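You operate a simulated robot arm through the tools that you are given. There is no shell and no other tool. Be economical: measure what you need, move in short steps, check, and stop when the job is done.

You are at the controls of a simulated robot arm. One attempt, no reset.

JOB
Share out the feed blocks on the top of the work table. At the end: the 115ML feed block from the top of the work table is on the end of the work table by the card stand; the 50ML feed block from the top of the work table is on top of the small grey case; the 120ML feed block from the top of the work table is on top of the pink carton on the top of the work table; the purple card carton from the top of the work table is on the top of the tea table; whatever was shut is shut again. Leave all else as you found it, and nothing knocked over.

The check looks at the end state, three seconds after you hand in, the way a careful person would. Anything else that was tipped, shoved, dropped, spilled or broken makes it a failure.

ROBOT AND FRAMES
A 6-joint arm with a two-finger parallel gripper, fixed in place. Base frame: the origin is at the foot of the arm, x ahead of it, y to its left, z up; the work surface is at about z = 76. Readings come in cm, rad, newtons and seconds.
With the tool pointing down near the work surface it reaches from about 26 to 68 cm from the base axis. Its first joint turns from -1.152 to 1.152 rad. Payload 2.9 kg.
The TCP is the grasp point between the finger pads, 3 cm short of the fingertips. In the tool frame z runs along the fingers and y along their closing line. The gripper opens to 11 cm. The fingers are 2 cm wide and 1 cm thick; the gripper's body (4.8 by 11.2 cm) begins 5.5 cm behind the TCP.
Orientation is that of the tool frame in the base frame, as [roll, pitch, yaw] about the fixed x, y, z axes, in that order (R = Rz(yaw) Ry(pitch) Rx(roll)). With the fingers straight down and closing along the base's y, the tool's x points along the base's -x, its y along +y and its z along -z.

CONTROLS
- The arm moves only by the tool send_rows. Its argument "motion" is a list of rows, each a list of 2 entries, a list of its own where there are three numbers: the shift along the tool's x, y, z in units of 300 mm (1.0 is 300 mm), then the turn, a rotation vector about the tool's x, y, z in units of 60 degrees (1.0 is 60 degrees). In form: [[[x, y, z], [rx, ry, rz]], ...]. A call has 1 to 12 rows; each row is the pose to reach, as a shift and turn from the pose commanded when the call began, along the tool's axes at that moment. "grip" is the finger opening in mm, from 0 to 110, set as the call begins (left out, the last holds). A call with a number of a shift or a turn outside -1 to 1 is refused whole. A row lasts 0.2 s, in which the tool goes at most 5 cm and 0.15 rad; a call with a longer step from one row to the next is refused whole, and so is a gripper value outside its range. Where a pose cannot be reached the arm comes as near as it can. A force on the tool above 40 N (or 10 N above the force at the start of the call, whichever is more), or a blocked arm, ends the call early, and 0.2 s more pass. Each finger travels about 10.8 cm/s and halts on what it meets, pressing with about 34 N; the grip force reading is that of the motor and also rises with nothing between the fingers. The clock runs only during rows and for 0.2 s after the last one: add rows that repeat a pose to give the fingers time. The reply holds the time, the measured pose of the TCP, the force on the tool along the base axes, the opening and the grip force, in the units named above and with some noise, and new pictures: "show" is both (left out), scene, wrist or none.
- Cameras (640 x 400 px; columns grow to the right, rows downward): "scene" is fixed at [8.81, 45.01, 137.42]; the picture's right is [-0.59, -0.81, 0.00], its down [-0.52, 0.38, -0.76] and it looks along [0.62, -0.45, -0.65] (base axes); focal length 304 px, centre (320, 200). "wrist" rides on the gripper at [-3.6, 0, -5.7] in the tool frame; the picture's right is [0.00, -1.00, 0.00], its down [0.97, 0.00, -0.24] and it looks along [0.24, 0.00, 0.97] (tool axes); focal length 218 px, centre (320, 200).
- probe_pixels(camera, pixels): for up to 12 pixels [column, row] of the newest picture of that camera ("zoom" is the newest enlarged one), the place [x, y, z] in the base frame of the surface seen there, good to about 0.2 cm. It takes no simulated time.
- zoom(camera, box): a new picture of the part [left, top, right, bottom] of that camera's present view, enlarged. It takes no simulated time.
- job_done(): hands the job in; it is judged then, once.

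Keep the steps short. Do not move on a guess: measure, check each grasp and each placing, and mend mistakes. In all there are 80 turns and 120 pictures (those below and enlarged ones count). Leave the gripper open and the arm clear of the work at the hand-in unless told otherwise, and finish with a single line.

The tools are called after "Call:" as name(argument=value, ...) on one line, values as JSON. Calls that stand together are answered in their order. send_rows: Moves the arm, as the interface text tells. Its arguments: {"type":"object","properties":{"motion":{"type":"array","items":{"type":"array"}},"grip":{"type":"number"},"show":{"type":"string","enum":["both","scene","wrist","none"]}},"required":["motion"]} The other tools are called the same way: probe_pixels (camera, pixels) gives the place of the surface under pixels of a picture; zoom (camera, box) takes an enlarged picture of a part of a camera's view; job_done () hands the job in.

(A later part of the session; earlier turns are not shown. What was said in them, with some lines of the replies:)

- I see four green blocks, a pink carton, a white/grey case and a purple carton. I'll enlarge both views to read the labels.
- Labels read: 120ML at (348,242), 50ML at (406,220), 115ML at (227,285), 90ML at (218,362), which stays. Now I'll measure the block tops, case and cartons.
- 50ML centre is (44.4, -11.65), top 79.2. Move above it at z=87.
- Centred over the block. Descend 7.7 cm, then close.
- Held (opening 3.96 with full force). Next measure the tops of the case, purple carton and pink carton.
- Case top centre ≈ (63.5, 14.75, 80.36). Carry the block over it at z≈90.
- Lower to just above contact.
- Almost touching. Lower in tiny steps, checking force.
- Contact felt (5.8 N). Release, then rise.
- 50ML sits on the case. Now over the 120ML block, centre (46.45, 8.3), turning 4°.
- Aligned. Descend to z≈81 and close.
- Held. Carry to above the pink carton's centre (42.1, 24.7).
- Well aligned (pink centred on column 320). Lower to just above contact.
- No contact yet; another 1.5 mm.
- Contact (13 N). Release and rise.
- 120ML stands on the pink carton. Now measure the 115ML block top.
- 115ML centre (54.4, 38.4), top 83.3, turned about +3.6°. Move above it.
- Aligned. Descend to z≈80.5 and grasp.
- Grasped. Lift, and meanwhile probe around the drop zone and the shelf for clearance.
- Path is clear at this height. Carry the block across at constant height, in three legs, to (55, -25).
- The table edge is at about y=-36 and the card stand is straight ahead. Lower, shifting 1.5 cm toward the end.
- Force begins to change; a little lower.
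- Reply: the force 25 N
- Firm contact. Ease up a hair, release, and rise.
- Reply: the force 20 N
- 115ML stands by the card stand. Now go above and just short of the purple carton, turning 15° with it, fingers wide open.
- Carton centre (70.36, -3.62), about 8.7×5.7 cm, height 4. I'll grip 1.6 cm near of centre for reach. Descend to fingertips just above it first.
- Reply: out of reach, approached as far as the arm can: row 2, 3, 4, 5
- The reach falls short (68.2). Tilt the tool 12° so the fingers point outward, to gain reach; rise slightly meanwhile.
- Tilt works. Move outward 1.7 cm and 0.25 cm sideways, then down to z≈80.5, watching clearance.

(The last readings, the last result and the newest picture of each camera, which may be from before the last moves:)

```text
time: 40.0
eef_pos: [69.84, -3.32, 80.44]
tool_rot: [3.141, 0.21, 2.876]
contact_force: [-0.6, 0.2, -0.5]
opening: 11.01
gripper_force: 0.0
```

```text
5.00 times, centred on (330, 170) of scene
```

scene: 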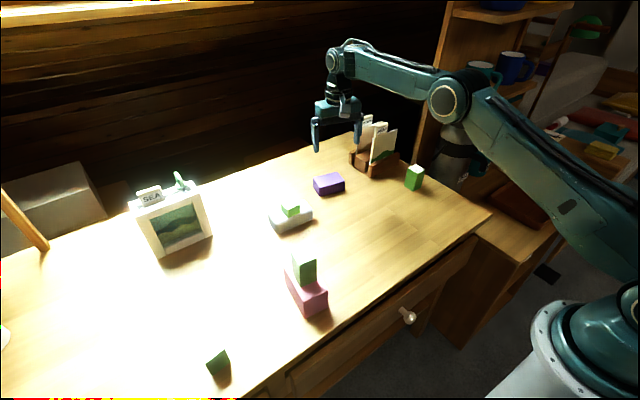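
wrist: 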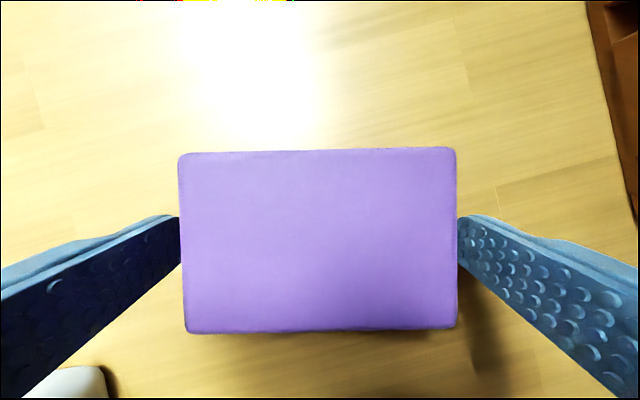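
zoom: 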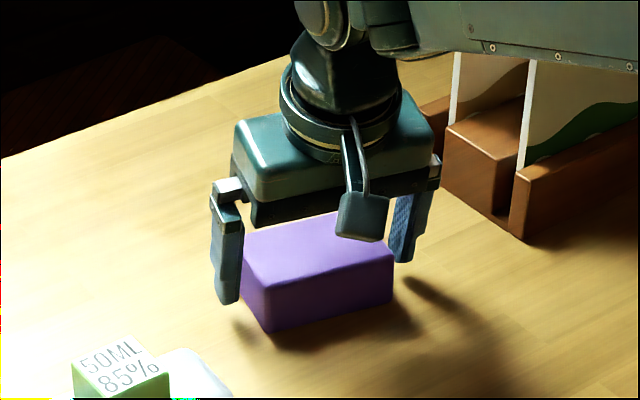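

Carton is centred between the fingers. Down 0.9 cm more and close.

Call:
send_rows(motion=[[[0.003, 0, 0.015], [0, 0, 0]], [[0.0063, 0, 0.0293], [0, 0, 0]], [[0.0063, 0, 0.0293], [0, 0, 0]]], show="none")

Call:
send_rows(motion=[[[0, 0, 0], [0, 0, 0]], [[0, 0, 0], [0, 0, 0]], [[0, 0, 0], [0, 0, 0]]], grip=70, show="wrist")

```text
time: 40.8
eef_pos: [69.69, -3.4, 79.59]
tool_rot: [3.141, 0.209, 2.876]
contact_force: [-0.8, -1.0, -0.6]
opening: 10.99
gripper_force: 0.0
```

```text
time: 41.6
eef_pos: [69.69, -3.54, 79.62]
tool_rot: [3.141, 0.209, 2.877]
contact_force: [-0.7, -0.1, 0.5]
opening: 8.95
gripper_force: 33.9
```

wrist: 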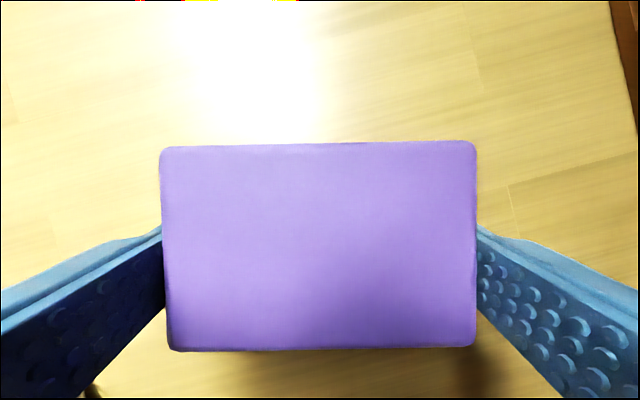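

Gripped (8.95 cm). Lift and draw back.

Call:
send_rows(motion=[[[-0.0209, 0, -0.0978], [0, 0, 0]], [[-0.0162, 0, -0.235], [0, 0, 0]], [[0.0212, 0, -0.3795], [0, 0, 0]], [[0.098, 0, -0.498], [0, 0, 0]], [[0.098, 0, -0.498], [0, 0, 0]]], show="both")

```text
time: 42.8
eef_pos: [63.84, -1.65, 93.75]
tool_rot: [3.141, 0.209, 2.875]
contact_force: [0.0, 0.7, -0.6]
opening: 8.95
gripper_force: 34.2
```

scene: 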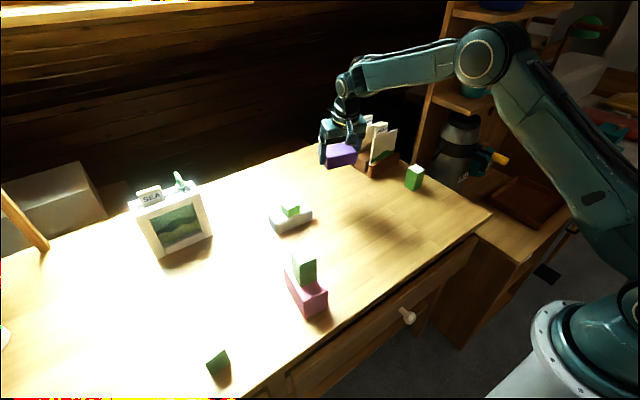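
wrist: 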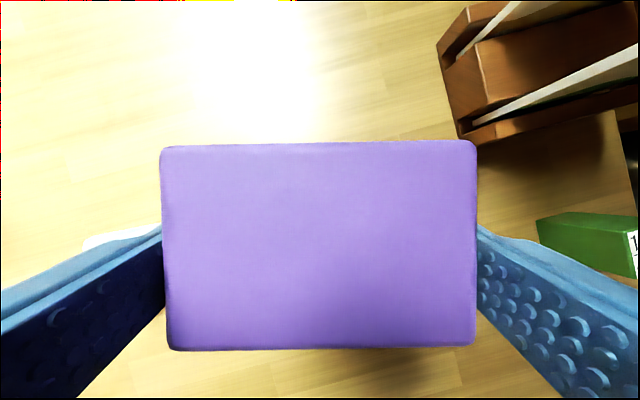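

Securely held. Carry toward (38, -15) at the same height, turning the carton square to the base axes.

Call:
send_rows(motion=[[[0.1004, -0.0926, -0.0214], [-0.0076, 0, -0.0354]], [[0.2007, -0.1851, -0.0429], [-0.0151, 0, -0.0707]], [[0.3011, -0.2777, -0.0643], [-0.0227, 0, -0.1061]], [[0.4015, -0.3703, -0.0857], [-0.0302, 0, -0.1414]], [[0.5019, -0.4629, -0.1071], [-0.0378, 0, -0.1768]], [[0.6022, -0.5554, -0.1286], [-0.0453, 0, -0.2121]], [[0.7026, -0.648, -0.15], [-0.0529, 0, -0.2475]], [[0.7026, -0.648, -0.15], [-0.0529, 0, -0.2475]]], show="scene")

Call:
probe_pixels(camera="scene", pixels=[[505, 160], [509, 161], [490, 152], [519, 258], [498, 250], [488, 198], [512, 214], [538, 229], [538, 222], [505, 230], [480, 225], [475, 188]])

```text
time: 44.6
eef_pos: [38.09, -15.03, 93.56]
tool_rot: [3.141, 0.21, -3.14]
contact_force: [0.2, -0.7, -0.3]
opening: 8.96
gripper_force: 33.9
```

scene: 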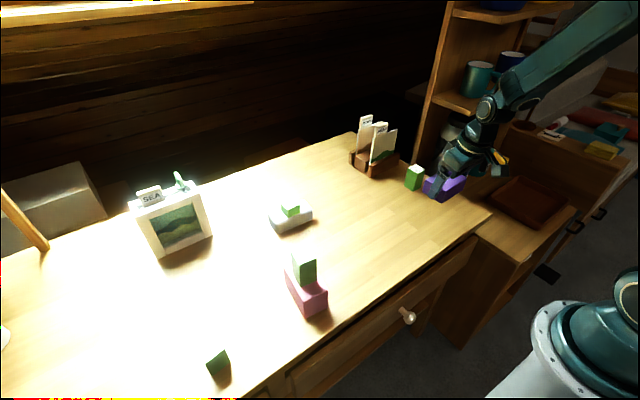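

```text
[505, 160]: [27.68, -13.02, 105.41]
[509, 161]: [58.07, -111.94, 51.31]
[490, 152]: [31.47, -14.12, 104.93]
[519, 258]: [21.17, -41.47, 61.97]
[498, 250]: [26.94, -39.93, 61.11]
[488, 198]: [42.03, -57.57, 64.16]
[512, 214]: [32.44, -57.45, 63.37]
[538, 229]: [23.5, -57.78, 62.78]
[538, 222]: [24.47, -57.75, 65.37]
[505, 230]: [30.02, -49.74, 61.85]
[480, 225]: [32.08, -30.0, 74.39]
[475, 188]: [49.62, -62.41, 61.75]
```

Tea-table free strip: y -40 to -57 at z 61.8; tray wall at y=-57.5. Carry to (30.3, -48) at height in two legs.

Call:
send_rows(motion=[[[0.063, -0.137, -0.0134], [0, 0, 0]], [[0.126, -0.275, -0.0268], [0, 0, 0]], [[0.188, -0.412, -0.04], [0, 0, 0]], [[0.251, -0.55, -0.0536], [0, 0, 0]]], show="none")

Call:
send_rows(motion=[[[0, -0.137, 0], [0, 0, 0]], [[0, -0.275, 0], [0, 0, 0]], [[0, -0.412, 0], [0, 0, 0]], [[0, -0.55, 0], [0, 0, 0]], [[0, -0.55, 0], [0, 0, 0]]], show="both")

```text
time: 45.6
eef_pos: [30.44, -31.6, 93.73]
tool_rot: [-3.141, 0.21, -3.139]
contact_force: [-0.4, 0.3, -0.6]
opening: 8.97
gripper_force: 33.9
```

```text
time: 46.8
eef_pos: [30.48, -48.25, 93.57]
tool_rot: [-3.141, 0.208, -3.141]
contact_force: [-0.1, -0.1, -0.9]
opening: 8.94
gripper_force: 34.0
```

scene: 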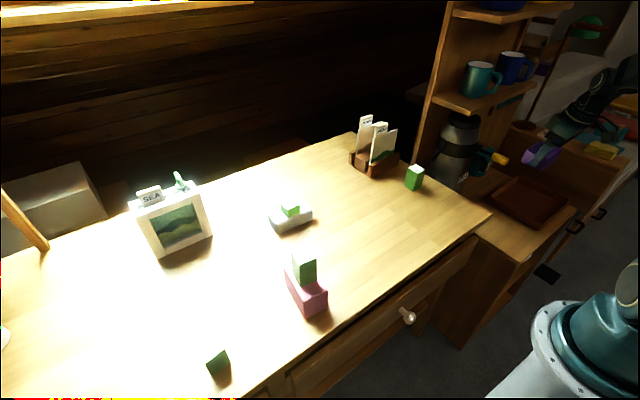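
wrist: 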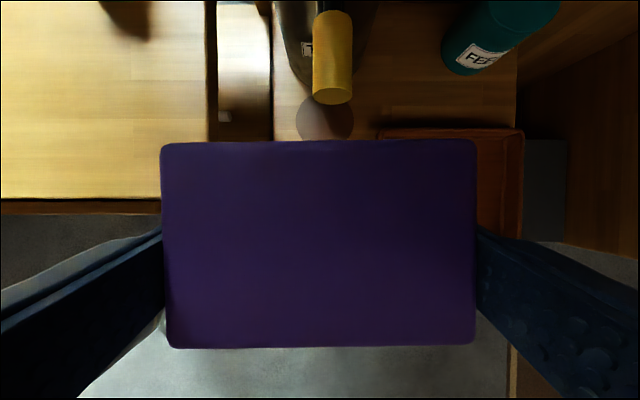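

Clear of the thermos lever (its end x≈38.6; carton edge 33.9). Descend 23 cm.

Call:
send_rows(motion=[[[0.032, 0, 0.15], [0, 0, 0]], [[0.064, 0, 0.3], [0, 0, 0]], [[0.096, 0, 0.45], [0, 0, 0]], [[0.128, 0, 0.6], [0, 0, 0]], [[0.16, 0, 0.75], [0, 0, 0]], [[0.16, 0, 0.75], [0, 0, 0]]], show="both")

Call:
zoom(camera="scene", box=[440, 140, 600, 280])

```text
time: 48.2
eef_pos: [30.31, -48.02, 70.61]
tool_rot: [-3.141, 0.21, -3.141]
contact_force: [-0.4, -0.3, -2.0]
opening: 8.94
gripper_force: 33.9
```

scene: 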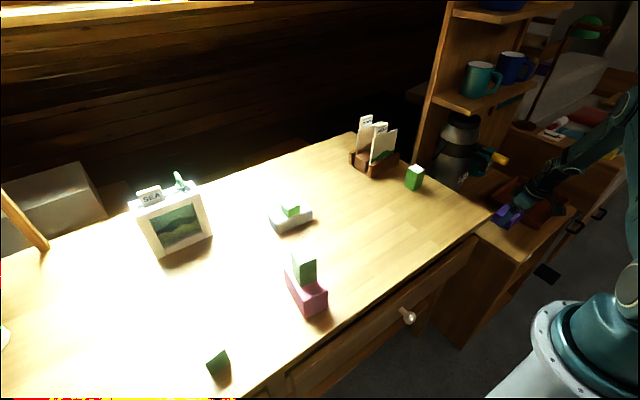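
wrist: 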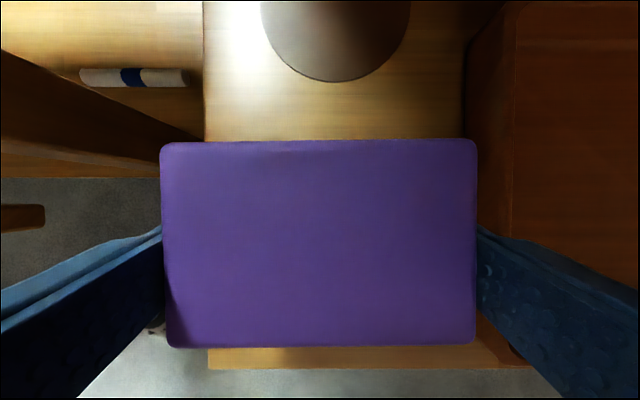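

```text
2.86 times, centred on (520, 210) of scene
```

zoom: 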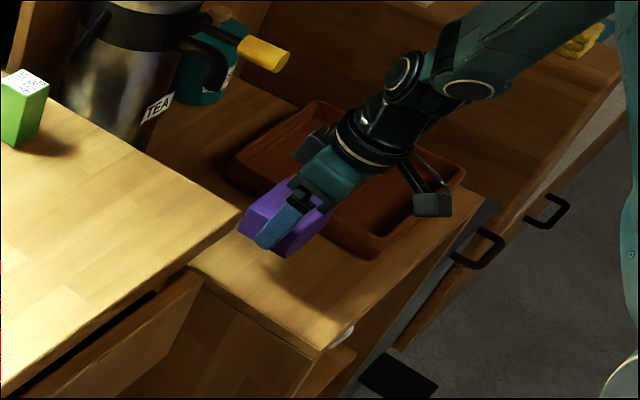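

Clear on both sides. Lower to just above the tea-table top.

Call:
send_rows(motion=[[[0.014, 0, 0.065], [0, 0, 0]], [[0.026, 0, 0.12], [0, 0, 0]], [[0.0327, 0, 0.1532], [0, 0, 0]], [[0.0327, 0, 0.1532], [0, 0, 0]]], show="none")

Call:
zoom(camera="scene", box=[460, 170, 570, 270])

```text
time: 49.2
eef_pos: [30.18, -47.85, 65.79]
tool_rot: [-3.141, 0.211, -3.14]
contact_force: [0.5, 0.7, -1.3]
opening: 8.98
gripper_force: 33.5
```

```text
4.00 times, centred on (515, 220) of scene
```

zoom: 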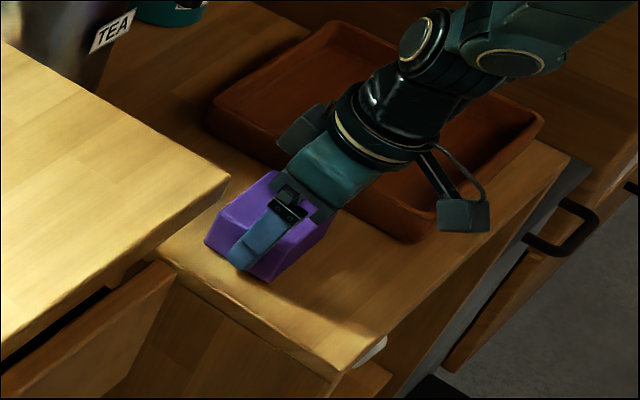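

Call:
send_rows(motion=[[[0.0008, 0, 0.004], [0, 0, 0]], [[0.0015, 0, 0.007], [0, 0, 0]], [[0.0015, 0, 0.007], [0, 0, 0]]], show="none")

```text
time: 50.0
eef_pos: [30.22, -47.9, 65.71]
tool_rot: [-3.14, 0.211, -3.141]
contact_force: [-0.5, 0.2, 0.0]
opening: 8.95
gripper_force: 34.1
```

Call:
send_rows(motion=[[[0.0006, 0, 0.003], [0, 0, 0]], [[0.0011, 0, 0.005], [0, 0, 0]], [[0.0011, 0, 0.005], [0, 0, 0]]], show="none")

```text
time: 50.8
eef_pos: [30.27, -48.0, 65.58]
tool_rot: [-3.141, 0.21, 3.14]
contact_force: [-0.3, 0.2, -0.1]
opening: 8.95
gripper_force: 34.2
```

Call:
send_rows(motion=[[[0.0006, 0, 0.003], [0, 0, 0]], [[0.0011, 0, 0.005], [0, 0, 0]], [[0.0011, 0, 0.005], [0, 0, 0]]], show="none")

```text
time: 51.6
eef_pos: [30.42, -47.89, 65.63]
tool_rot: [-3.139, 0.209, 3.141]
contact_force: [-9.2, 4.2, 24.3]
opening: 8.93
gripper_force: 33.7
```

Contact. Ease slightly, open to 10.5 cm, check.

Call:
send_rows(motion=[[[-0.0006, 0, -0.003], [0, 0, 0]], [[-0.0006, 0, -0.003], [0, 0, 0]]], show="none")

Call:
send_rows(motion=[[[0, 0, 0], [0, 0, 0]], [[0, 0, 0], [0, 0, 0]], [[0, 0, 0], [0, 0, 0]]], grip=107, show="wrist")

```text
time: 52.2
eef_pos: [30.34, -48.06, 65.56]
tool_rot: [-3.14, 0.211, -3.141]
contact_force: [-4.0, 0.3, 22.0]
opening: 8.92
gripper_force: 34.2
```

```text
time: 53.0
eef_pos: [30.28, -47.84, 65.47]
tool_rot: [-3.142, 0.209, 3.14]
contact_force: [0.2, -0.7, 0.4]
opening: 10.68
gripper_force: 0.0
```

wrist: 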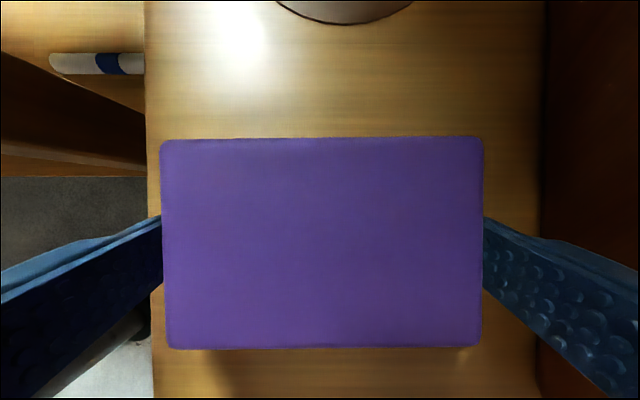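

Released, fingers clear. Rise straight up.

Call:
send_rows(motion=[[[-0.011, 0, -0.05], [0, 0, 0]], [[-0.032, 0, -0.15], [0, 0, 0]], [[-0.064, 0, -0.3], [0, 0, 0]], [[-0.096, 0, -0.45], [0, 0, 0]], [[-0.128, 0, -0.6], [0, 0, 0]], [[-0.16, 0, -0.75], [0, 0, 0]], [[-0.192, 0, -0.9], [0, 0, 0]], [[-0.192, 0, -0.9], [0, 0, 0]]], show="both")

Call:
zoom(camera="scene", box=[440, 140, 600, 280])

```text
time: 54.8
eef_pos: [30.65, -47.9, 93.05]
tool_rot: [3.141, 0.211, -3.141]
contact_force: [0.3, 0.0, -1.2]
opening: 10.69
gripper_force: 0.0
```

scene: 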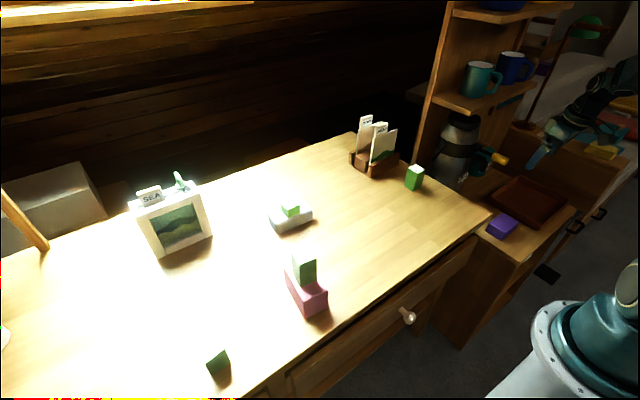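
wrist: 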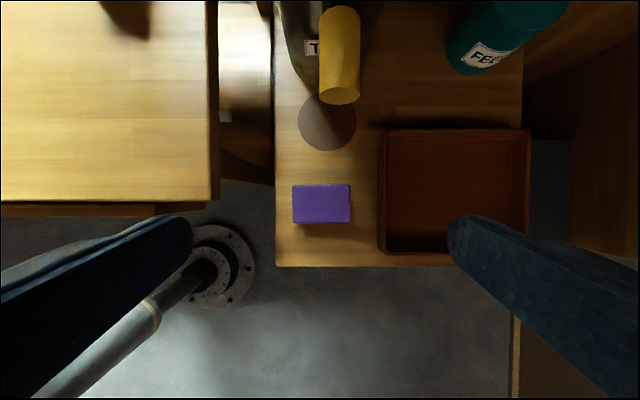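

```text
2.86 times, centred on (520, 210) of scene
```

zoom: 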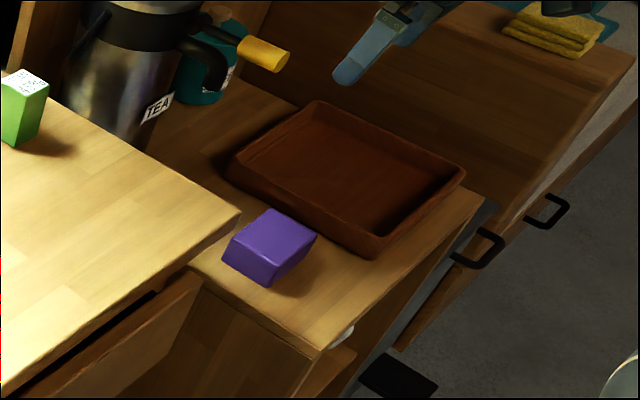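

All four are placed. Bring the arm back up clear, then do a final check.

Call:
send_rows(motion=[[[0, 0.14, -0.05], [0, 0, 0]], [[0, 0.28, -0.1], [0, 0, 0]], [[0, 0.42, -0.15], [0, 0, 0]], [[0, 0.56, -0.2], [0, 0, 0]], [[0, 0.7, -0.25], [0, 0, 0]], [[0, 0.84, -0.3], [0, 0, 0]], [[0, 0.84, -0.3], [0, 0, 0]]], show="scene")

Call:
zoom(camera="scene", box=[190, 150, 450, 340])

```text
time: 56.4
eef_pos: [28.67, -22.57, 101.75]
tool_rot: [3.14, 0.207, 3.14]
contact_force: [-0.4, 0.2, 0.3]
opening: 10.69
gripper_force: 0.1
```

scene: 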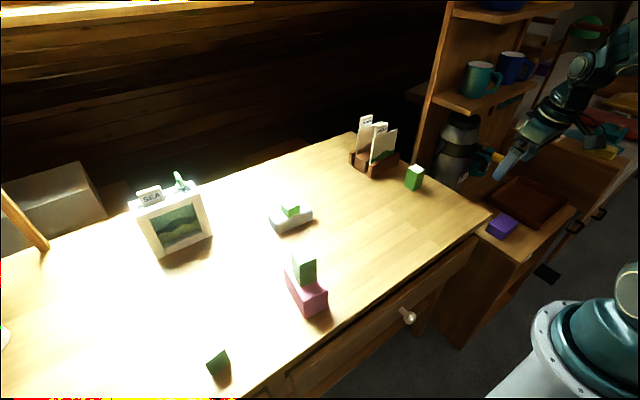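

```text
2.11 times, centred on (320, 245) of scene
```

zoom: 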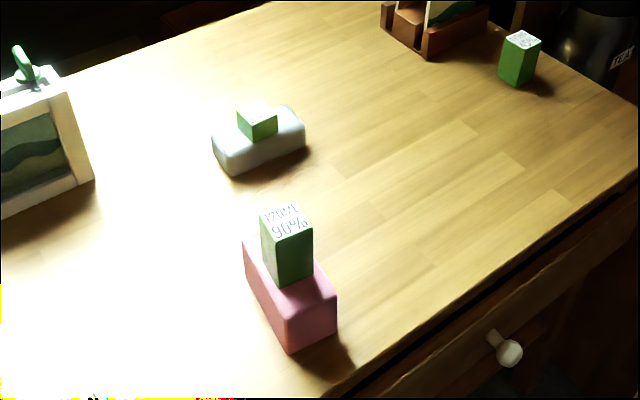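

Everything is standing where it should, the drawer is shut, the gripper is open and the arm is clear, so I'm handing in.

Call:
job_done()

```text
The job is handed in.
```

I've handed the job in: the 115ML block is by the card stand, the 50ML on the grey case, the 120ML on the pink carton and the purple carton on the tea table; no drawer was opened, and nothing else looked moved or knocked over in the last pictures.
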